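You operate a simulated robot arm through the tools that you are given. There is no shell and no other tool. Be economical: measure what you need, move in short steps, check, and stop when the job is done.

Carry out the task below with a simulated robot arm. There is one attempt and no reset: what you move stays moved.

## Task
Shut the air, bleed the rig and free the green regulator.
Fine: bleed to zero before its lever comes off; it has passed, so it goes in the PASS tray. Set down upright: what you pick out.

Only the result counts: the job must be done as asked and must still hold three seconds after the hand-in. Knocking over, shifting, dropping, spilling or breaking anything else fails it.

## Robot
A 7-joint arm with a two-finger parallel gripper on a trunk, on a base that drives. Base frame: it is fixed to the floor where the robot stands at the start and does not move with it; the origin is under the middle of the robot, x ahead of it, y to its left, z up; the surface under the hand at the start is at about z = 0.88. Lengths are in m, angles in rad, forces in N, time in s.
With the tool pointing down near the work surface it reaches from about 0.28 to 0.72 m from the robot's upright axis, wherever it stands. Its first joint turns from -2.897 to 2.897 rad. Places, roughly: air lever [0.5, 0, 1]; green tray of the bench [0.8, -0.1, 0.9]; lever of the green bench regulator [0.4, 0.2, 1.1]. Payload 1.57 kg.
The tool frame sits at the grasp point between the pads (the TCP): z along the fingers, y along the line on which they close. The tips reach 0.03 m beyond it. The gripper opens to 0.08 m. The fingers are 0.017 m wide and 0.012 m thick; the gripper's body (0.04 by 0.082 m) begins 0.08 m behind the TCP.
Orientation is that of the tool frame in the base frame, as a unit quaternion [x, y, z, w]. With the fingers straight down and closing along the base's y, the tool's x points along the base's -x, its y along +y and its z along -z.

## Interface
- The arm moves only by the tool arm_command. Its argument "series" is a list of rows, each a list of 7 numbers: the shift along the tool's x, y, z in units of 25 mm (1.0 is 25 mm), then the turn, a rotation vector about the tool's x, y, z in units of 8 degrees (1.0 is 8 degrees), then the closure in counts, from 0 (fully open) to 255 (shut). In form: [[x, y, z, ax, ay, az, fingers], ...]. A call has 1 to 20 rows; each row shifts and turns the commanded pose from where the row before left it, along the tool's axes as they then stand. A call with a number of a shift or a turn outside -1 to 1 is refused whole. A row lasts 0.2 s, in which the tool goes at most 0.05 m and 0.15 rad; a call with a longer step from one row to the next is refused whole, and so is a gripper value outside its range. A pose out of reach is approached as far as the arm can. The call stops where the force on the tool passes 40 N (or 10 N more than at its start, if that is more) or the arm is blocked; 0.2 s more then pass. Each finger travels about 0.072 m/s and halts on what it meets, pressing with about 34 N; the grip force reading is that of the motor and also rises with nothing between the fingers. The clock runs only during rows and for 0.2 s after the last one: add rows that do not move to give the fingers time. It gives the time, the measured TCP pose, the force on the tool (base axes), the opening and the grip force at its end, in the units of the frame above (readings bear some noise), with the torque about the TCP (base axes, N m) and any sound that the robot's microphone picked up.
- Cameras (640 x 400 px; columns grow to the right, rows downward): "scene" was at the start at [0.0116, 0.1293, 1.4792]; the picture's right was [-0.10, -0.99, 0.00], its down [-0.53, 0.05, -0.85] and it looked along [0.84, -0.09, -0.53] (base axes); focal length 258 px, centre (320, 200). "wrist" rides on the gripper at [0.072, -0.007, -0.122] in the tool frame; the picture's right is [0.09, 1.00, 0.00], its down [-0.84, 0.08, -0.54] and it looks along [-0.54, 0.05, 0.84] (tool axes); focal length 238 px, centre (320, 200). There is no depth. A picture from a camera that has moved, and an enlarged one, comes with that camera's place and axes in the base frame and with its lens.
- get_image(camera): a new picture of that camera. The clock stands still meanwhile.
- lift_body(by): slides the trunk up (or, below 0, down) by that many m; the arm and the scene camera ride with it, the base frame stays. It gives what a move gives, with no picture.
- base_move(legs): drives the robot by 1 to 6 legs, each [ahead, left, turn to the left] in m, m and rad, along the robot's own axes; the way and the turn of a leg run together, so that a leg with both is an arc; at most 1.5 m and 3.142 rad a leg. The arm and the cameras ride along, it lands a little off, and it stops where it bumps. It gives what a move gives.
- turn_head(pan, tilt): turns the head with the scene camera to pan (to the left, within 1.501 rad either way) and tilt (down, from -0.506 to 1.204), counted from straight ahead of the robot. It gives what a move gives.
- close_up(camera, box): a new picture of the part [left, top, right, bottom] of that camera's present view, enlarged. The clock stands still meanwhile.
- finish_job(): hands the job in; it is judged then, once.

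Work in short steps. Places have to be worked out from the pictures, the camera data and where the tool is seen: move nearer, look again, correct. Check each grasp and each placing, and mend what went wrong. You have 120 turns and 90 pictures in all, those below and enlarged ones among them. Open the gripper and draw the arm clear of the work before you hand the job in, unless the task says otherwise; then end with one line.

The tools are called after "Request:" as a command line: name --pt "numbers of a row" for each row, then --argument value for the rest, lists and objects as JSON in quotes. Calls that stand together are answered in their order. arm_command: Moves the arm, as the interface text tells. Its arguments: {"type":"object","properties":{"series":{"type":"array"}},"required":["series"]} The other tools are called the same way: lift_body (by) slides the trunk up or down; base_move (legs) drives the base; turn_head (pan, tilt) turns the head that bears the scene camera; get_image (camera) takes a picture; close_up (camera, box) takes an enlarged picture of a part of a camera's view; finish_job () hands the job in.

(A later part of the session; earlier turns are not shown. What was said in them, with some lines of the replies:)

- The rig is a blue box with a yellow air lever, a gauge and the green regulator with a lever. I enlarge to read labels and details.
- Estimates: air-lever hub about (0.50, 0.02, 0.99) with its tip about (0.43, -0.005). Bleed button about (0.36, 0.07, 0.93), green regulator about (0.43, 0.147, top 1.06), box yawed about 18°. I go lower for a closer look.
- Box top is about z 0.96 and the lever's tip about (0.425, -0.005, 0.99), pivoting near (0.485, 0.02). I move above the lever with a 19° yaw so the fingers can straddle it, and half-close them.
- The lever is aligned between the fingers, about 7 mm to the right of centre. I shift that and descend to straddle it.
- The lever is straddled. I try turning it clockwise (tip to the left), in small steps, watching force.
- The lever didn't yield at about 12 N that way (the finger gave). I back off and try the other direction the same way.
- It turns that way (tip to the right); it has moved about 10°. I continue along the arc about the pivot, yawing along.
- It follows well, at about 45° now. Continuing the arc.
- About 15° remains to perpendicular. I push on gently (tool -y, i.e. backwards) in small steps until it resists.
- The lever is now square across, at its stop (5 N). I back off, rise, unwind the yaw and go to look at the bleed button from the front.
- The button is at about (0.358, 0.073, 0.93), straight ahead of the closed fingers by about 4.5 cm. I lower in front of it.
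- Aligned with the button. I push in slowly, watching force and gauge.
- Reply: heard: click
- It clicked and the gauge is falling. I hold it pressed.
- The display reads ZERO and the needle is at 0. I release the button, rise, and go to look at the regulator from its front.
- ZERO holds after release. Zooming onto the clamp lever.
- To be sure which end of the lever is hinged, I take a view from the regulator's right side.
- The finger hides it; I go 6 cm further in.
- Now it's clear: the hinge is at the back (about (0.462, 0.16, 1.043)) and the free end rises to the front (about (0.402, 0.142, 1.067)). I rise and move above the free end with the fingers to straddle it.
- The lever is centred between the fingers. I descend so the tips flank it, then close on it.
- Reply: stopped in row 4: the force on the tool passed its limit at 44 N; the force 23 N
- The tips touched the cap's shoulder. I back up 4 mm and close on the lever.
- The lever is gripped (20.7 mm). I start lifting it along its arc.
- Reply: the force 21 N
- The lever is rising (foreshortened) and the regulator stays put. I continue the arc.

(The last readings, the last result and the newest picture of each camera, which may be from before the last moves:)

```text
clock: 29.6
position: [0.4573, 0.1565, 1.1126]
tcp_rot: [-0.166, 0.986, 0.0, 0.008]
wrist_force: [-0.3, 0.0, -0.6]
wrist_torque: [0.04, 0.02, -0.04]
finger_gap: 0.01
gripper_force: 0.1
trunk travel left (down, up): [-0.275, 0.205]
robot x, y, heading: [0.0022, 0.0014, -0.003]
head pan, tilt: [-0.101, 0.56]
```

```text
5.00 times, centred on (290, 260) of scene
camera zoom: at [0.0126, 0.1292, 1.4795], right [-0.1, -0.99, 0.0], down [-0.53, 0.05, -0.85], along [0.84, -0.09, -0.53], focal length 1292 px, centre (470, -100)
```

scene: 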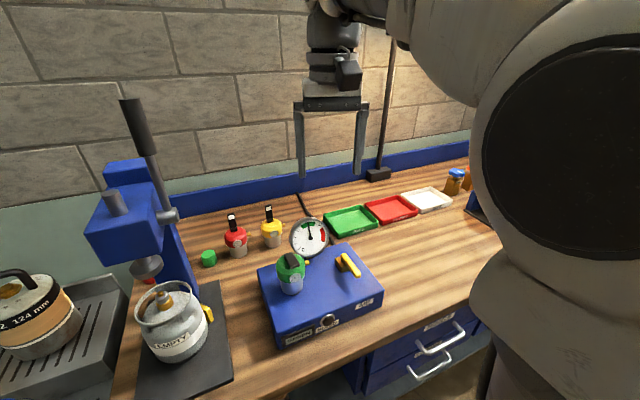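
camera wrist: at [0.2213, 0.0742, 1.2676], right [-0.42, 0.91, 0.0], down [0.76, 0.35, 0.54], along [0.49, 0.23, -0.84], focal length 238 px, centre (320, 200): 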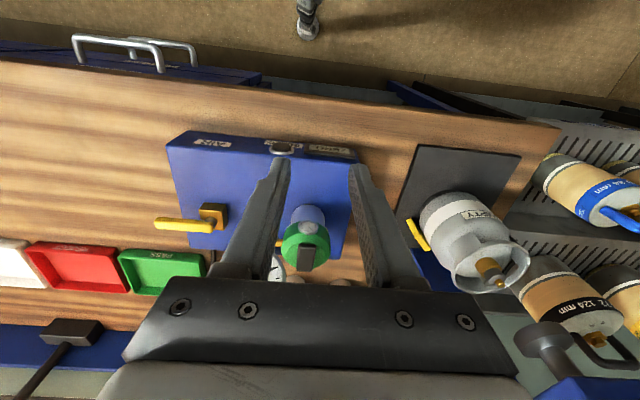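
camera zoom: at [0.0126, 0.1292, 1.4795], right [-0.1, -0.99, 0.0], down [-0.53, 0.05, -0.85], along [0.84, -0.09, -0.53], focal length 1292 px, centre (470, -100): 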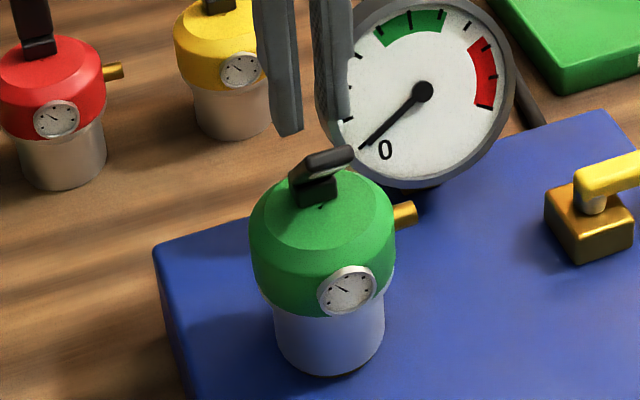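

The pads slipped off, but the lever stays raised about 50°, free end near (0.418, 0.143, 1.10). I rise, go around to its front with closed fingers, and will push it up from underneath.

Request:
arm_command --pt "0 0 -1 0 0 0 200" --pt "0 0 -1 0 0 0 255" --pt "1 0.1 0 0 0 0 255" --pt "1 0 0 0 0 0 255" --pt "1 0 0 0 0 0 255" --pt "0 0 1 0 0 0 255" --pt "0 0 1 0 0 0 255" --pt "0 0 0.4 0 0 0 255"

Request:
close_up --camera "wrist" --box '[240, 120, 400, 280]'

Request:
close_up --camera "scene" --box '[250, 220, 330, 300]'

```text
clock: 31.4
position: [0.3812, 0.1355, 1.098]
tcp_rot: [-0.167, 0.986, 0.001, 0.004]
wrist_force: [0.3, 0.0, 0.4]
wrist_torque: [-0.02, 0.0, -0.02]
finger_gap: 0.0
gripper_force: 21.2
trunk travel left (down, up): [-0.275, 0.205]
robot x, y, heading: [0.0013, -0.0005, -0.004]
head pan, tilt: [-0.101, 0.56]
```

```text
2.50 times, centred on (320, 200) of wrist
camera zoom: at [0.3142, 0.1037, 1.2198], right [-0.42, 0.91, 0.0], down [0.76, 0.35, 0.55], along [0.5, 0.23, -0.84], focal length 596 px, centre (320, 200)
```

zoom: 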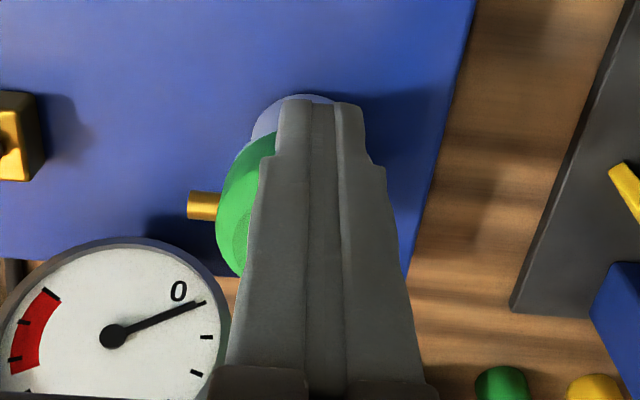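

```text
5.00 times, centred on (290, 260) of scene
camera zoom: at [0.0114, 0.1292, 1.4792], right [-0.1, -0.99, 0.0], down [-0.53, 0.05, -0.85], along [0.84, -0.09, -0.53], focal length 1292 px, centre (470, -100)
```

zoom: 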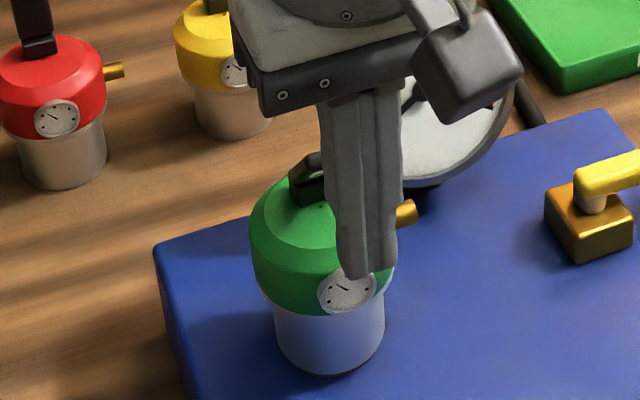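

The closed fingers are in front of the raised lever. I push back in small steps.

Request:
arm_command --pt "-0.4 -0.08 0 0 0 0 255" --pt "-0.4 -0.08 0 0 0 0 255" --pt "-0.4 0 0 0 0 0 255" --pt "-0.4 0 0 0 0 0 255" --pt "-0.3 0 0 0 0 0 255"

Request:
close_up --camera "scene" --box '[250, 220, 330, 300]'

```text
clock: 32.6
position: [0.427, 0.1469, 1.0981]
tcp_rot: [-0.168, 0.986, 0.0, 0.004]
wrist_force: [0.0, 0.4, 0.0]
wrist_torque: [0.02, 0.01, -0.02]
finger_gap: 0.0
gripper_force: 21.3
trunk travel left (down, up): [-0.275, 0.205]
robot x, y, heading: [0.0008, 0.0036, 0.002]
head pan, tilt: [-0.101, 0.56]
```

```text
5.00 times, centred on (290, 260) of scene
camera zoom: at [0.0114, 0.1292, 1.4792], right [-0.1, -0.99, 0.0], down [-0.53, 0.05, -0.85], along [0.84, -0.09, -0.53], focal length 1292 px, centre (470, -100)
```

zoom: 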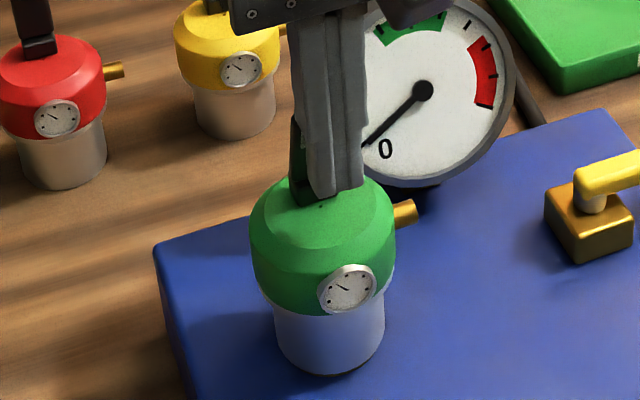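

The lever is rising with it. Continuing a little, until it is upright.

Request:
arm_command --pt "-0.25 0 0 0 0 0 255" --pt "-0.25 0 0 0 0 0 255" --pt "-0.2 0 0 0 0 0 255"

Request:
close_up --camera "scene" --box '[250, 220, 330, 300]'

```text
clock: 33.4
position: [0.4443, 0.1522, 1.0986]
tcp_rot: [-0.167, 0.986, 0.001, 0.004]
wrist_force: [-0.9, -0.4, -0.5]
wrist_torque: [0.0, 0.02, -0.02]
finger_gap: 0.0
gripper_force: 20.9
trunk travel left (down, up): [-0.275, 0.205]
robot x, y, heading: [0.0019, -0.0008, 0.004]
head pan, tilt: [-0.101, 0.56]
```

```text
5.00 times, centred on (290, 260) of scene
camera zoom: at [0.0114, 0.1292, 1.4792], right [-0.1, -0.99, 0.0], down [-0.53, 0.05, -0.85], along [0.84, -0.09, -0.53], focal length 1292 px, centre (470, -100)
```

zoom: 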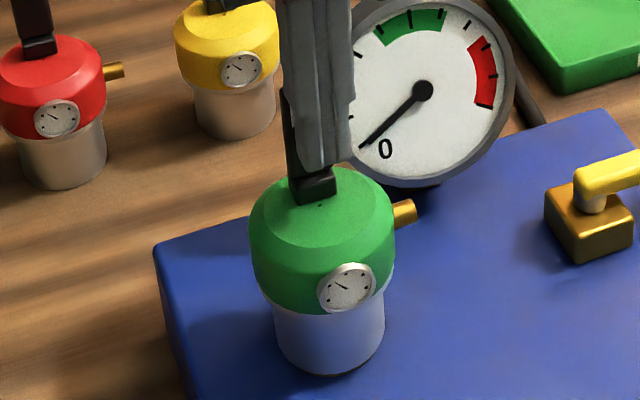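

Nearly upright; I push a few mm more to feel the stop.

Request:
arm_command --pt "-0.2 0 0 0 0 0 255" --pt "-0.15 0 0 0 0 0 255" --pt "-0.1 0 0 0 0 0 255"

Request:
close_up --camera "scene" --box '[230, 200, 330, 300]'

```text
clock: 34.2
position: [0.4556, 0.1557, 1.1001]
tcp_rot: [-0.167, 0.986, 0.001, 0.004]
wrist_force: [-0.7, 0.1, 0.2]
wrist_torque: [-0.02, 0.01, 0.0]
finger_gap: 0.0001
gripper_force: 21.2
trunk travel left (down, up): [-0.275, 0.205]
robot x, y, heading: [0.0015, -0.0025, -0.001]
head pan, tilt: [-0.101, 0.56]
```

```text
4.00 times, centred on (280, 250) of scene
camera zoom: at [0.0114, 0.1292, 1.4792], right [-0.1, -0.99, 0.0], down [-0.53, 0.05, -0.85], along [0.84, -0.09, -0.53], focal length 1034 px, centre (480, 0)
```

zoom: 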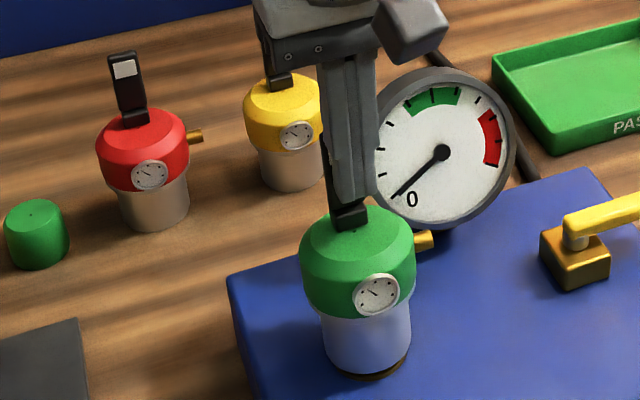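

A dark ring appeared at the base: it's either released and risen, or I'm tilting it. I back off and look.

Request:
arm_command --pt "0.6 0 0 0 0 0 255" --pt "1 0 0 0 0 0 255" --pt "1 0 -0.5 0 0 0 255" --pt "1 0 -1 0 0 0 200" --pt "0 0 -1 0 0 0 100" --pt "0 0 -1 0 0 0 0"

Request:
close_up --camera "scene" --box '[230, 200, 330, 300]'

Request:
get_image --camera "wrist"

```text
clock: 35.6
position: [0.3686, 0.1268, 1.1883]
tcp_rot: [-0.166, 0.986, 0.0, 0.004]
wrist_force: [0.1, -0.7, -0.2]
wrist_torque: [-0.04, 0.01, 0.01]
finger_gap: 0.0801
gripper_force: 0.0
trunk travel left (down, up): [-0.275, 0.205]
robot x, y, heading: [-0.0012, -0.0001, -0.009]
head pan, tilt: [-0.101, 0.56]
```

```text
4.00 times, centred on (280, 250) of scene
camera zoom: at [0.0115, 0.1292, 1.4792], right [-0.1, -0.99, 0.0], down [-0.53, 0.05, -0.85], along [0.84, -0.09, -0.53], focal length 1034 px, centre (480, 0)
```

zoom: 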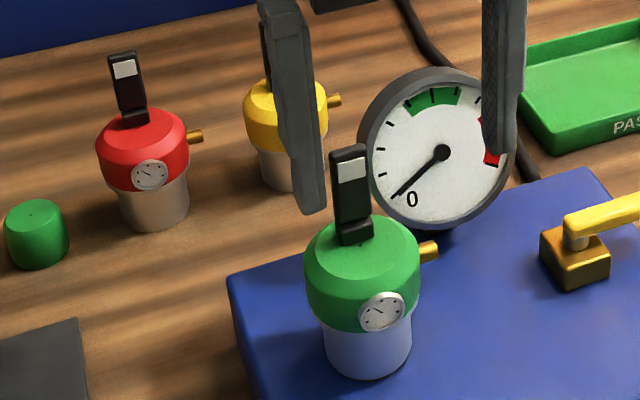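

```text
43 pictures are left
camera wrist: at [0.3015, 0.0959, 1.309], right [-0.41, 0.91, 0.0], down [0.76, 0.35, 0.55], along [0.5, 0.23, -0.84], focal length 238 px, centre (320, 200)
```

wrist: 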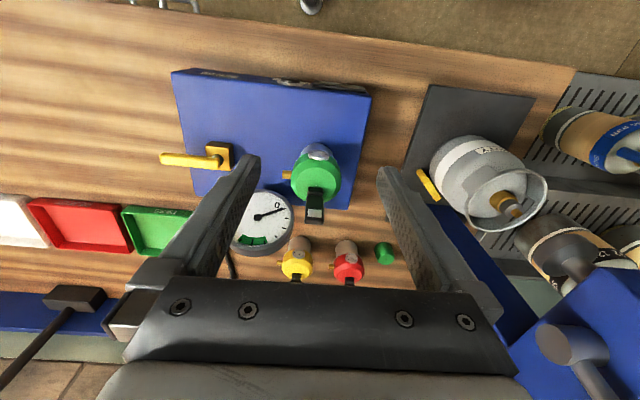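

The lever is upright like the others and the regulator is loose but standing. The brass nozzle is on its right and the dial in front, so I'll grip diagonally (yaw about -26°), approaching from above.

Request:
arm_command --pt "0 0 0 0 0 0.94 0" --pt "0 0 0 0 0 0.94 0" --pt "0 0 0 0 0 0.94 0" --pt "0 0 0 0 0 0.94 0" --pt "0 0 0 0 0 0.94 0" --pt "0 0 0 0 0 0.94 0" --pt "-0.72 0.73 0 0 0 0 0" --pt "-0.72 0.73 0 0 0 0 0" --pt "-0.72 0.73 0 0 0 0 0" --pt "0 0 0 0 0 0 0"

Request:
get_image --camera "wrist"

Request:
close_up --camera "scene" --box '[230, 180, 350, 300]'

```text
clock: 37.8
position: [0.4403, 0.1518, 1.1878]
tcp_rot: [0.224, 0.974, 0.001, 0.004]
wrist_force: [-0.3, -0.8, -0.3]
wrist_torque: [-0.02, 0.02, -0.02]
finger_gap: 0.0797
gripper_force: 0.1
trunk travel left (down, up): [-0.275, 0.205]
robot x, y, heading: [-0.0017, 0.0024, -0.002]
head pan, tilt: [-0.101, 0.56]
```

```text
42 pictures are left
camera wrist: at [0.3725, 0.176, 1.3089], right [0.35, 0.94, 0.01], down [0.78, -0.3, 0.55], along [0.51, -0.19, -0.84], focal length 238 px, centre (320, 200)
```

wrist: 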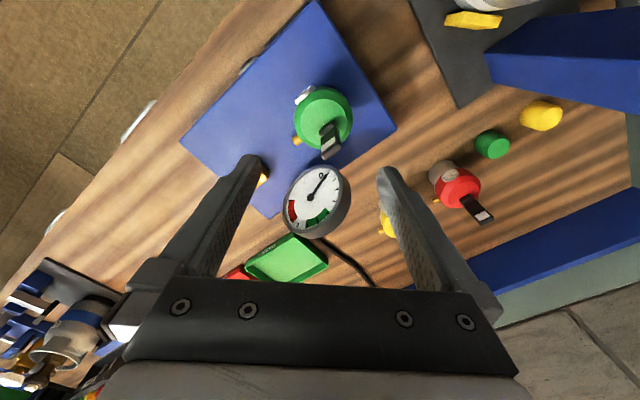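

```text
3.33 times, centred on (290, 240) of scene
camera zoom: at [0.0116, 0.1293, 1.4792], right [-0.1, -0.99, 0.0], down [-0.53, 0.05, -0.85], along [0.84, -0.09, -0.53], focal length 862 px, centre (420, 67)
```

zoom: 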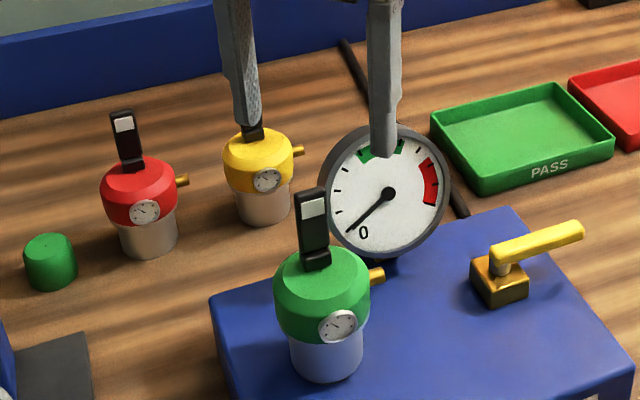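

The cap's axis is about 4 mm off along the closing line; I correct and descend, then check before closing.

Request:
arm_command --pt "0.06 0.12 1 0 0 0 0" --pt "0 0 1 0 0 0 0" --pt "0 0 1 0 0 0 0" --pt "0 0 1 0 0 0 0" --pt "0 0 1 0 0 0 0" --pt "0 0 0.5 0 0 0 0"

Request:
close_up --camera "wrist" --box '[220, 80, 420, 280]'

Request:
close_up --camera "scene" --box '[240, 210, 340, 310]'

```text
clock: 39.2
position: [0.443, 0.1562, 1.0499]
tcp_rot: [0.224, 0.975, 0.002, 0.005]
wrist_force: [0.2, -0.4, -0.4]
wrist_torque: [-0.03, -0.01, 0.01]
finger_gap: 0.0798
gripper_force: 0.0
trunk travel left (down, up): [-0.275, 0.205]
robot x, y, heading: [0.0013, 0.0017, 0.002]
head pan, tilt: [-0.101, 0.56]
```

```text
2.00 times, centred on (320, 180) of wrist
camera zoom: at [0.3738, 0.1799, 1.1705], right [0.35, 0.94, 0.01], down [0.78, -0.3, 0.55], along [0.51, -0.19, -0.84], focal length 477 px, centre (320, 240)
```

zoom: 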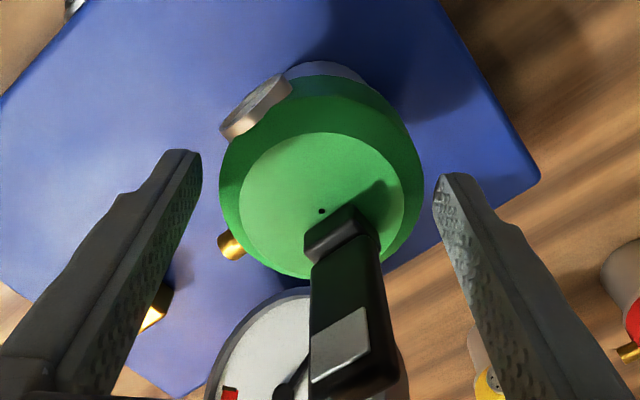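

```text
4.00 times, centred on (290, 260) of scene
camera zoom: at [0.0114, 0.1292, 1.4792], right [-0.1, -0.99, 0.0], down [-0.53, 0.05, -0.85], along [0.84, -0.09, -0.53], focal length 1034 px, centre (440, -40)
```

zoom: 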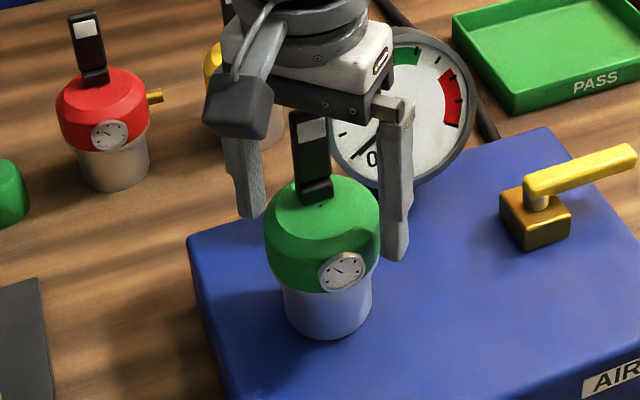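

Centred with clearance around dial, nozzle and lever. I go 12 mm lower and close on the cap.

Request:
arm_command --pt "0 0 0.5 0 0 0 0" --pt "0 0 0 0 0 0 30" --pt "0 0 0 0 0 0 60" --pt "0 0 0 0 0 0 120" --pt "0 0 0 0 0 0 200" --pt "0 0 0 0 0 0 200"

Request:
close_up --camera "wrist" --box '[220, 80, 420, 280]'

```text
clock: 40.6
position: [0.4438, 0.1563, 1.0381]
tcp_rot: [0.225, 0.974, 0.001, 0.004]
wrist_force: [1.0, 2.4, 1.8]
wrist_torque: [0.02, 0.0, 0.02]
finger_gap: 0.0665
gripper_force: 34.4
trunk travel left (down, up): [-0.275, 0.205]
robot x, y, heading: [-0.0008, 0.0054, -0.002]
head pan, tilt: [-0.101, 0.56]
```

```text
2.00 times, centred on (320, 180) of wrist
camera zoom: at [0.374, 0.18, 1.1589], right [0.35, 0.94, 0.01], down [0.78, -0.3, 0.55], along [0.51, -0.19, -0.84], focal length 477 px, centre (320, 240)
```

zoom: 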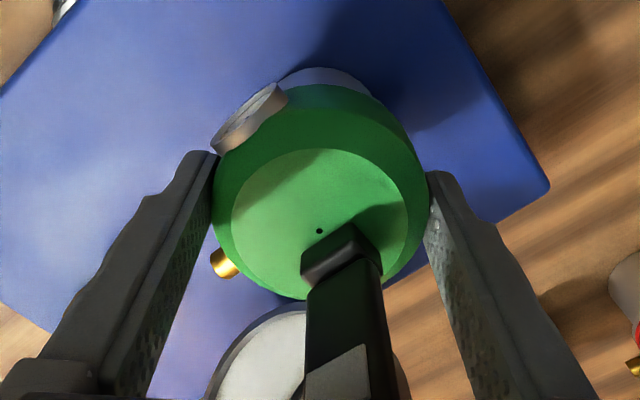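

Gripped at 66.5 mm. I lift gently and check.

Request:
arm_command --pt "0 0 -0.4 0 0 0 200" --pt "0 0 -0.6 0 0 0 200" --pt "0 0 -0.8 0 0 0 200" --pt "0 0 -0.8 0 0 0 200" --pt "0 0 -0.8 0 0 0 200"

Request:
get_image --camera "scene"

```text
clock: 41.8
position: [0.4433, 0.1558, 1.1214]
tcp_rot: [0.224, 0.974, 0.001, 0.003]
wrist_force: [0.6, 0.7, -4.0]
wrist_torque: [0.04, 0.01, -0.01]
finger_gap: 0.0666
gripper_force: 33.5
trunk travel left (down, up): [-0.275, 0.205]
robot x, y, heading: [-0.0032, 0.0007, -0.002]
head pan, tilt: [-0.101, 0.56]
```

```text
37 pictures are left
camera scene: at [0.0116, 0.1293, 1.4792], right [-0.1, -0.99, 0.0], down [-0.53, 0.05, -0.85], along [0.84, -0.09, -0.53], focal length 258 px, centre (320, 200)
```

scene: 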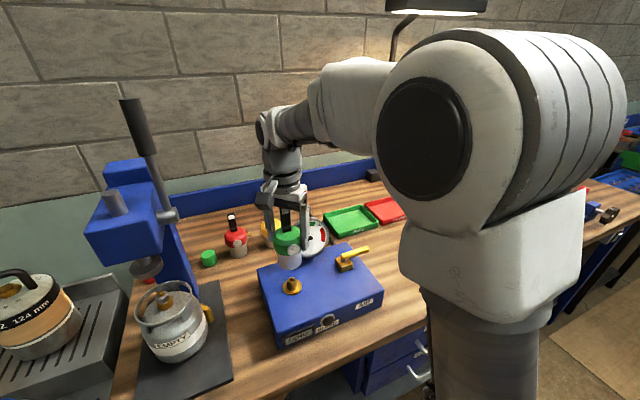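

The regulator is out of its seat, weight about 4 N, hanging straight. I raise it clear of the gauge, then look down to see how much room the base has to drive toward the tray.

Request:
arm_command --pt "0 0 -0.8 0 0 0 200" --pt "0 0 -0.8 0 0 0 200" --pt "0 0 -0.8 0 0 0 200" --pt "0 0 -0.8 0 0 0 200"

Request:
turn_head --pan -0.2 --tilt 1.15

Request:
get_image --camera "scene"

```text
clock: 42.8
position: [0.4414, 0.1563, 1.2016]
tcp_rot: [0.225, 0.974, 0.002, 0.003]
wrist_force: [0.0, 0.4, -4.2]
wrist_torque: [0.0, 0.0, 0.05]
finger_gap: 0.0667
gripper_force: 34.1
trunk travel left (down, up): [-0.275, 0.205]
robot x, y, heading: [-0.0018, -0.001, -0.005]
head pan, tilt: [-0.101, 0.56]
```

```text
clock: 43.8
position: [0.4418, 0.1559, 1.2]
tcp_rot: [0.224, 0.975, 0.002, 0.004]
wrist_force: [-0.6, -0.3, -3.0]
wrist_torque: [0.0, 0.0, 0.0]
finger_gap: 0.0663
gripper_force: 34.4
trunk travel left (down, up): [-0.275, 0.205]
robot x, y, heading: [-0.0005, -0.0024, 0.002]
head pan, tilt: [-0.201, 1.15]
```

```text
36 pictures are left
camera scene: at [-0.019, 0.1265, 1.434], right [-0.2, -0.98, 0.0], down [-0.89, 0.18, -0.41], along [0.4, -0.08, -0.91], focal length 258 px, centre (320, 200)
```

scene: 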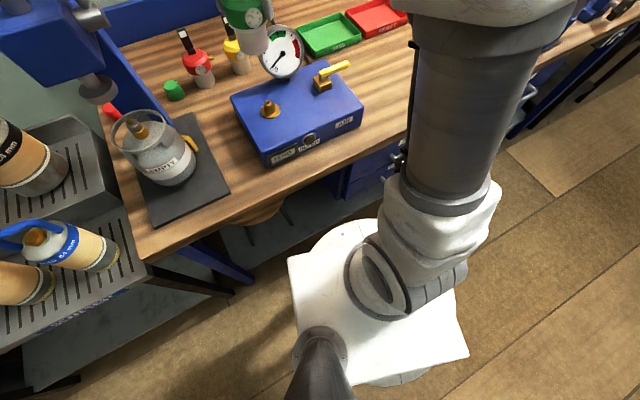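

There is open knee space under the bench ahead of the base. I raise the load a bit more and drive a few cm forward, perpendicular to the bench edge, then check.

Request:
arm_command --pt "0 0 -1 0 0 0 200" --pt "0 0 -1 0 0 0 200"

Request:
base_move --legs '[[0.05, 0.013, 0]]'

```text
clock: 44.4
position: [0.4404, 0.1555, 1.2516]
tcp_rot: [0.224, 0.975, 0.002, 0.003]
wrist_force: [0.9, -0.3, -3.0]
wrist_torque: [0.0, 0.0, 0.04]
finger_gap: 0.0662
gripper_force: 34.3
trunk travel left (down, up): [-0.275, 0.205]
robot x, y, heading: [0.0042, 0.0024, 0.001]
head pan, tilt: [-0.201, 1.15]
```

```text
clock: 45.4
position: [0.4737, 0.1649, 1.2502]
tcp_rot: [0.224, 0.975, 0.002, 0.003]
wrist_force: [0.1, 0.0, -3.5]
wrist_torque: [-0.03, 0.04, 0.01]
finger_gap: 0.0667
gripper_force: 34.7
trunk travel left (down, up): [-0.275, 0.205]
robot x, y, heading: [0.0299, 0.0079, 0.003]
head pan, tilt: [-0.201, 1.15]
stopped in leg 1: the robot was blocked; the commanded pose is now the measured one
```

Blocked after 3 cm. I back off slightly and slide right parallel to the bench, then turn the robot square to it.

Request:
base_move --legs '[[-0.03, 0, 0], [0.06, -0.24, 0]]'

Request:
base_move --legs '[[-0.02, 0, 0], [0, 0, 0.265]]'

Request:
turn_head --pan 0.0 --tilt 0.75

Request:
get_image --camera "scene"

```text
clock: 48.3
position: [0.5016, -0.0748, 1.2503]
tcp_rot: [0.225, 0.974, 0.002, 0.002]
wrist_force: [0.6, 0.0, -3.2]
wrist_torque: [0.01, -0.02, 0.02]
finger_gap: 0.0665
gripper_force: 34.0
trunk travel left (down, up): [-0.275, 0.205]
robot x, y, heading: [0.0576, -0.2299, 0.004]
head pan, tilt: [-0.201, 1.15]
```

```text
clock: 50.2
position: [0.4265, 0.0318, 1.2503]
tcp_rot: [0.097, 0.995, 0.002, 0.002]
wrist_force: [0.5, -0.1, -3.4]
wrist_torque: [0.0, 0.0, 0.02]
finger_gap: 0.0664
gripper_force: 34.1
trunk travel left (down, up): [-0.275, 0.205]
robot x, y, heading: [0.036, -0.2299, 0.257]
head pan, tilt: [-0.201, 1.15]
```

```text
clock: 51.1
position: [0.4277, 0.0332, 1.2495]
tcp_rot: [0.098, 0.995, 0.002, 0.002]
wrist_force: [0.5, 0.0, -3.9]
wrist_torque: [-0.06, 0.05, 0.0]
finger_gap: 0.0661
gripper_force: 34.4
trunk travel left (down, up): [-0.275, 0.205]
robot x, y, heading: [0.0368, -0.2278, 0.258]
head pan, tilt: [0.0, 0.75]
```

```text
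35 pictures are left
camera scene: at [0.0082, -0.0955, 1.4627], right [0.25, -0.97, 0.0], down [-0.66, -0.17, -0.73], along [0.71, 0.18, -0.68], focal length 258 px, centre (320, 200)
```

scene: 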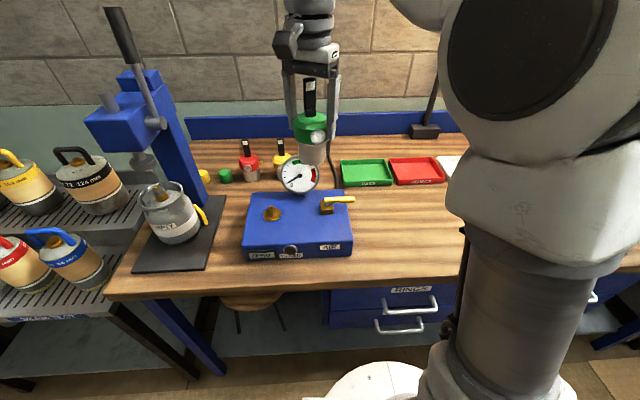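

Now square to the bench; the tray's centre is about 0.78 m ahead of the axis. I try driving forward.

Request:
base_move --legs '[[0.14, 0, 0]]'

```text
clock: 52.3
position: [0.4932, 0.049, 1.2492]
tcp_rot: [0.098, 0.995, 0.002, 0.001]
wrist_force: [-0.8, 0.0, -3.6]
wrist_torque: [-0.04, 0.04, 0.01]
finger_gap: 0.0663
gripper_force: 34.1
trunk travel left (down, up): [-0.275, 0.205]
robot x, y, heading: [0.1014, -0.2146, 0.256]
head pan, tilt: [0.0, 0.75]
stopped in leg 1: the robot was blocked; the commanded pose is now the measured one
```

Now the tray is about 0.71 m from the axis, reachable. I extend the arm toward it at height and then look.

Request:
arm_command --pt "-0.9 -0.17 0 0 0 0 200" --pt "-0.9 -0.17 0 0 0 0 200" --pt "-0.9 -0.17 0 0 0 0 200" --pt "-0.9 -0.17 0 0 0 0 200" --pt "-0.9 -0.17 0 0 0 0 200" --pt "-0.9 -0.17 0 0 0 0 200" --pt "-0.9 -0.17 0 0 0 0 200" --pt "-0.9 -0.17 0 0 0 0 200" --pt "-0.9 -0.17 0 0 0 0 200" --pt "-0.9 -0.17 0 0 0 0 200" --pt "-0.9 -0.17 0 0 0 0 200" --pt "-0.9 -0.17 0 0 0 0 200"

Request:
get_image --camera "wrist"

Request:
get_image --camera "scene"

```text
clock: 54.9
position: [0.6835, -0.0271, 1.2505]
tcp_rot: [0.099, 0.995, 0.001, 0.001]
wrist_force: [-0.8, 0.6, -3.3]
wrist_torque: [-0.03, 0.0, -0.02]
finger_gap: 0.0664
gripper_force: 34.1
out of reach, approached as far as the arm can: row 10, 11, 12
trunk travel left (down, up): [-0.275, 0.205]
robot x, y, heading: [0.1041, -0.2128, 0.261]
head pan, tilt: [0.0, 0.75]
```

```text
34 pictures are left
camera wrist: at [0.6102, -0.0205, 1.3715], right [0.1, 0.99, 0.0], down [0.83, -0.09, 0.54], along [0.54, -0.05, -0.84], focal length 238 px, centre (320, 200)
```

wrist: 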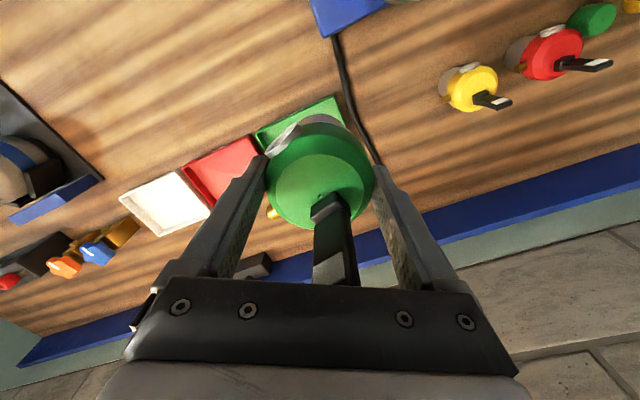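

```text
33 pictures are left
camera scene: at [0.0719, -0.0792, 1.4628], right [0.25, -0.97, 0.0], down [-0.66, -0.17, -0.73], along [0.71, 0.19, -0.68], focal length 258 px, centre (320, 200)
```

scene: 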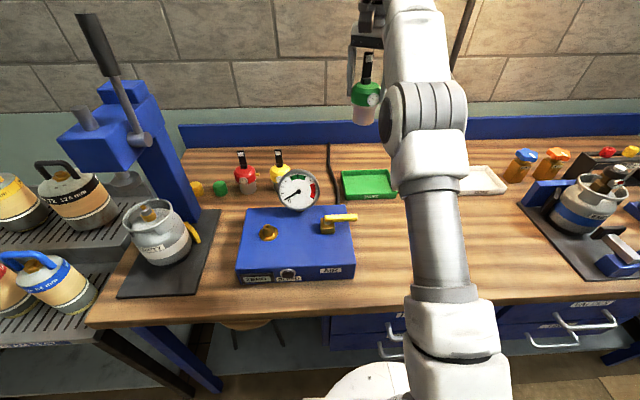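

At this height the reach ends at about 0.61 m; lower down it is longer. I descend to have the regulator's base at about z 1.0 and see where the arm gets.

Request:
arm_command --pt "0 0 0.9 0 0 0 200" --pt "0 0 0.9 0 0 0 200" --pt "0 0 0.9 0 0 0 200" --pt "0 0 0.9 0 0 0 200" --pt "0 0 0.9 0 0 0 200" --pt "0 0 0.9 0 0 0 200" --pt "0 0 0.9 0 0 0 200"

Request:
get_image --camera "wrist"

```text
clock: 56.5
position: [0.6836, -0.0278, 1.0928]
tcp_rot: [0.099, 0.995, 0.002, 0.002]
wrist_force: [-0.2, 0.6, -2.7]
wrist_torque: [0.03, -0.03, 0.05]
finger_gap: 0.0664
gripper_force: 33.6
trunk travel left (down, up): [-0.275, 0.205]
robot x, y, heading: [0.1025, -0.2157, 0.26]
head pan, tilt: [0.0, 0.75]
```

```text
32 pictures are left
camera wrist: at [0.6109, -0.0215, 1.2139], right [0.1, 0.99, 0.0], down [0.83, -0.09, 0.55], along [0.54, -0.05, -0.84], focal length 238 px, centre (320, 200)
```

wrist: 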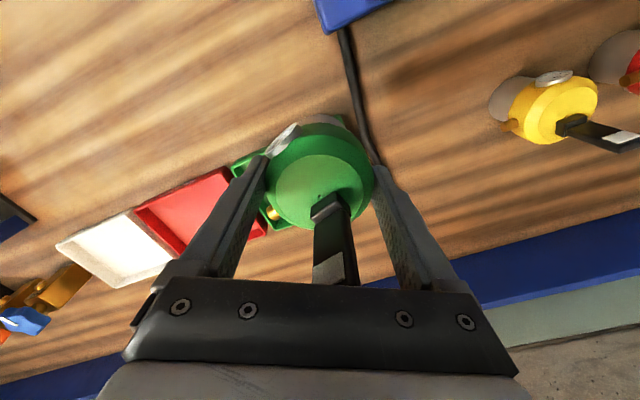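

The tray's corners put its centre at about (0.78, -0.06) with 0.145 × 0.165 m size. I move over (0.765, -0.063) at this height.

Request:
arm_command --pt "-0.865 -0.195 0 0 0 0 200" --pt "-0.865 -0.195 0 0 0 0 200" --pt "-0.865 -0.195 0 0 0 0 200" --pt "-0.865 -0.195 0 0 0 0 200" --pt "0 0 0 0 0 0 200"

Request:
get_image --camera "wrist"

Request:
close_up --camera "scene" --box '[290, 110, 450, 230]'

```text
clock: 57.7
position: [0.7634, -0.065, 1.0926]
tcp_rot: [0.098, 0.995, 0.002, 0.002]
wrist_force: [0.3, 0.0, -3.8]
wrist_torque: [-0.04, 0.07, 0.0]
finger_gap: 0.0664
gripper_force: 34.0
trunk travel left (down, up): [-0.275, 0.205]
robot x, y, heading: [0.0997, -0.2143, 0.258]
head pan, tilt: [0.0, 0.75]
```

```text
31 pictures are left
camera wrist: at [0.6904, -0.0581, 1.214], right [0.1, 0.99, 0.0], down [0.83, -0.09, 0.54], along [0.54, -0.05, -0.84], focal length 238 px, centre (320, 200)
```

wrist: 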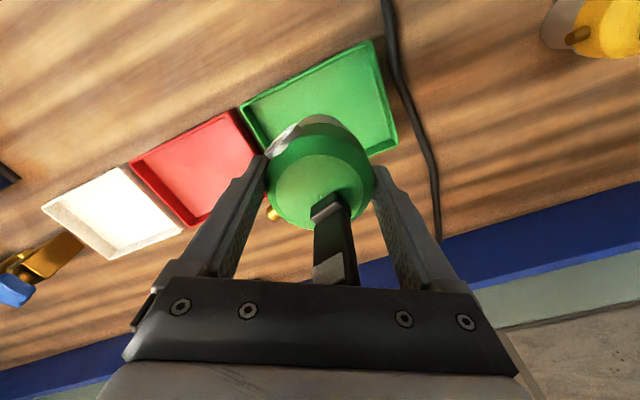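

```text
3.33 times, centred on (370, 170) of scene
camera zoom: at [0.0722, -0.0792, 1.4628], right [0.25, -0.97, 0.0], down [-0.66, -0.17, -0.73], along [0.71, 0.19, -0.68], focal length 862 px, centre (153, 300)
```

zoom: 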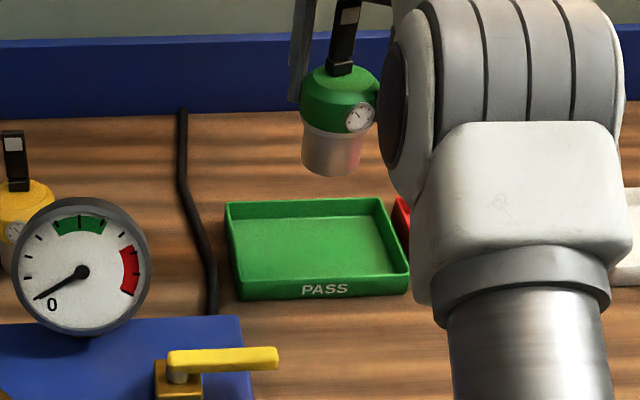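

TCP is about 1 cm from the tray centre, well inside. I descend to about 12 mm above the expected contact height.

Request:
arm_command --pt "-0.2 0.1 0.8 0 0 0 200" --pt "0 0 0.8 0 0 0 200" --pt "0 0 0.8 0 0 0 200" --pt "0 0 0.8 0 0 0 200" --pt "0 0 0.8 0 0 0 200" --pt "0 0 0.6 0 0 0 200" --pt "0 0 0 0 0 0 200"

Request:
close_up --camera "scene" --box '[290, 110, 450, 230]'

Request:
get_image --camera "wrist"

```text
clock: 59.3
position: [0.7681, -0.0612, 0.9772]
tcp_rot: [0.098, 0.995, 0.002, 0.002]
wrist_force: [0.4, 0.4, -3.4]
wrist_torque: [0.02, -0.01, 0.01]
finger_gap: 0.066
gripper_force: 34.0
trunk travel left (down, up): [-0.275, 0.205]
robot x, y, heading: [0.0984, -0.2168, 0.257]
head pan, tilt: [0.0, 0.75]
```

```text
3.33 times, centred on (370, 170) of scene
camera zoom: at [0.072, -0.0792, 1.4628], right [0.25, -0.97, 0.0], down [-0.66, -0.17, -0.73], along [0.71, 0.19, -0.68], focal length 862 px, centre (153, 300)
```

zoom: 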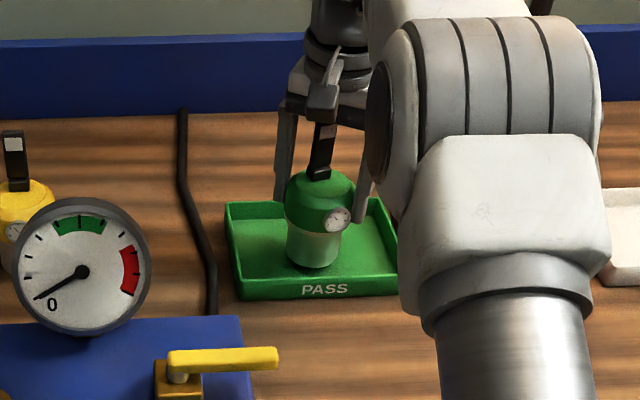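

```text
28 pictures are left
camera wrist: at [0.6958, -0.0551, 1.0994], right [0.1, 0.99, 0.0], down [0.83, -0.09, 0.55], along [0.54, -0.05, -0.84], focal length 238 px, centre (320, 200)
```

wrist: 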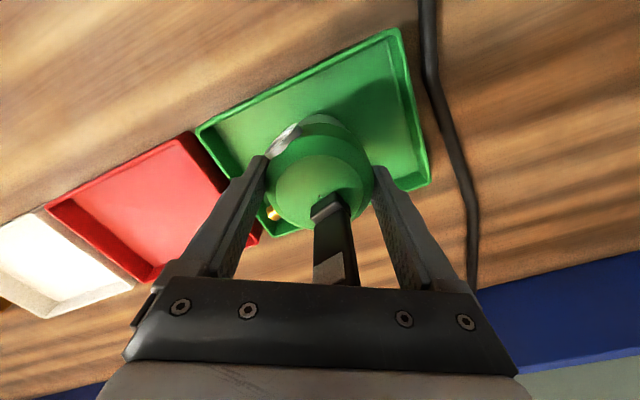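

Well inside the tray. I lower in small steps to feel contact.

Request:
arm_command --pt "0 0 0.15 0 0 0 200" --pt "0 0 0.15 0 0 0 200" --pt "0 0 0.1 0 0 0 200"

```text
clock: 60.1
position: [0.7692, -0.062, 0.9677]
tcp_rot: [0.099, 0.995, 0.001, 0.002]
wrist_force: [-0.4, 0.1, -3.1]
wrist_torque: [0.0, 0.01, 0.0]
finger_gap: 0.0661
gripper_force: 34.1
trunk travel left (down, up): [-0.275, 0.205]
robot x, y, heading: [0.1015, -0.2125, 0.257]
head pan, tilt: [0.0, 0.75]
```

No contact yet at 0.968; a bit lower.

Request:
arm_command --pt "0 0 0.1 0 0 0 200" --pt "0 0 0.1 0 0 0 200"

```text
clock: 60.7
position: [0.7683, -0.062, 0.9681]
tcp_rot: [0.099, 0.995, 0.002, 0.005]
wrist_force: [-4.0, -0.6, 19.5]
wrist_torque: [-0.65, 0.57, -0.1]
finger_gap: 0.066
gripper_force: 33.7
trunk travel left (down, up): [-0.275, 0.205]
robot x, y, heading: [0.1018, -0.2139, 0.257]
head pan, tilt: [0.0, 0.75]
```

It's standing on the tray floor (+20 N). I ease the load, then open slowly and check.

Request:
arm_command --pt "0 0 -0.14 0 0 0 200" --pt "0 0 0 0 0 0 35" --pt "0 0 0 0 0 0 25" --pt "0 0 0 0 0 0 0" --pt "0 0 0 0 0 0 0"

Request:
close_up --camera "scene" --box '[290, 110, 450, 230]'

Request:
close_up --camera "wrist" --box '[220, 80, 420, 280]'

```text
clock: 61.9
position: [0.7683, -0.0622, 0.9669]
tcp_rot: [0.099, 0.995, 0.002, 0.001]
wrist_force: [-0.3, 0.6, -0.7]
wrist_torque: [-0.02, -0.01, 0.0]
finger_gap: 0.08
gripper_force: 0.0
trunk travel left (down, up): [-0.275, 0.205]
robot x, y, heading: [0.1039, -0.2122, 0.252]
head pan, tilt: [0.0, 0.75]
```

```text
3.33 times, centred on (370, 170) of scene
camera zoom: at [0.0717, -0.0792, 1.4628], right [0.25, -0.97, 0.0], down [-0.66, -0.17, -0.73], along [0.71, 0.19, -0.68], focal length 862 px, centre (153, 300)
```

zoom: 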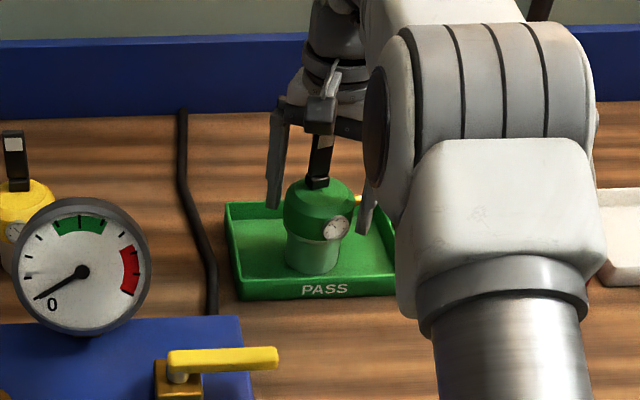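

```text
2.00 times, centred on (320, 180) of wrist
camera zoom: at [0.6959, -0.055, 1.0881], right [0.1, 0.99, 0.0], down [0.83, -0.09, 0.55], along [0.54, -0.05, -0.84], focal length 477 px, centre (320, 240)
```

zoom: 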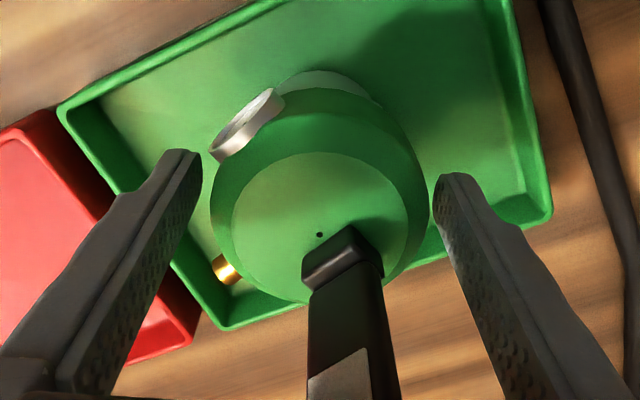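

The regulator stands upright and free in the PASS tray. I rise straight up, then retract.

Request:
arm_command --pt "0 0 -0.6 0 0 0 0" --pt "0 0 -0.9 0 0 0 0" --pt "0 0 -0.9 0 0 0 0" --pt "0 0 -0.9 0 0 0 0" --pt "0 0 -0.9 0 0 0 0" --pt "0 0 -0.9 0 0 0 0" --pt "0.9 0 -0.3 0 0 0 0" --pt "0.9 0 -0.6 0 0 0 0" --pt "0.9 0 -0.9 0 0 0 0" --pt "0.9 0 -0.9 0 0 0 0" --pt "0.9 0 -0.9 0 0 0 0" --pt "0.9 0 -0.9 0 0 0 0"

Request:
get_image --camera "scene"

Request:
get_image --camera "wrist"

```text
clock: 64.5
position: [0.6352, -0.0335, 1.2056]
tcp_rot: [0.098, 0.995, 0.002, 0.002]
wrist_force: [-0.9, 0.4, -0.2]
wrist_torque: [0.0, 0.02, -0.04]
finger_gap: 0.08
gripper_force: 0.1
trunk travel left (down, up): [-0.275, 0.205]
robot x, y, heading: [0.1005, -0.2144, 0.256]
head pan, tilt: [0.0, 0.75]
```

```text
25 pictures are left
camera scene: at [0.0717, -0.0792, 1.4628], right [0.25, -0.97, 0.0], down [-0.66, -0.17, -0.73], along [0.71, 0.19, -0.68], focal length 258 px, centre (320, 200)
```

scene: 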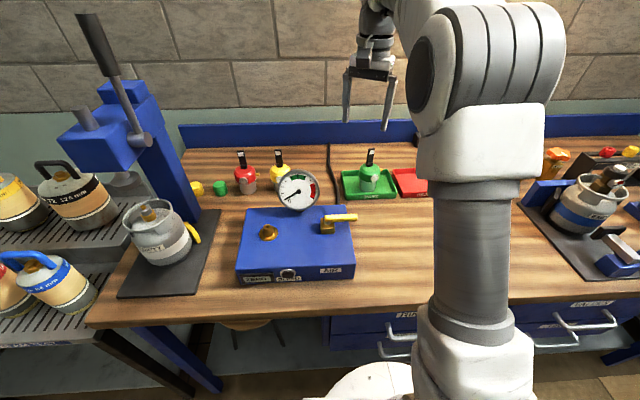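

```text
24 pictures are left
camera wrist: at [0.5632, -0.0281, 1.3275], right [0.1, 0.99, 0.0], down [0.83, -0.09, 0.55], along [0.54, -0.05, -0.84], focal length 238 px, centre (320, 200)
```

wrist: 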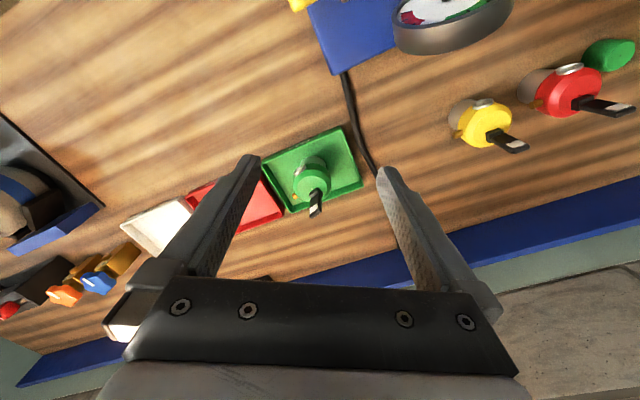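

Everything stands in place and the arm is clear. One last check of the rig and tray.

Request:
close_up --camera "scene" --box '[230, 140, 410, 290]'

```text
2.67 times, centred on (320, 215) of scene
camera zoom: at [0.0717, -0.0792, 1.4628], right [0.25, -0.97, 0.0], down [-0.66, -0.17, -0.73], along [0.71, 0.19, -0.68], focal length 689 px, centre (320, 160)
```

zoom: 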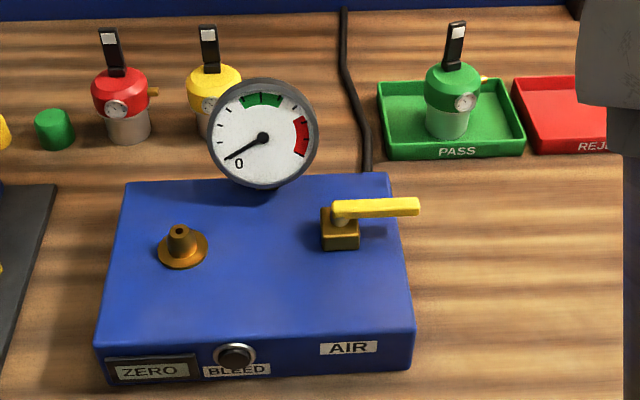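

The air lever is square across, the gauge is at 0, and the green regulator is upright in PASS. Handing in.

Request:
finish_job

```text
The job is handed in.
```

The air is shut, the rig was bled to zero before the lever came off, and the green regulator stands upright in the PASS tray.
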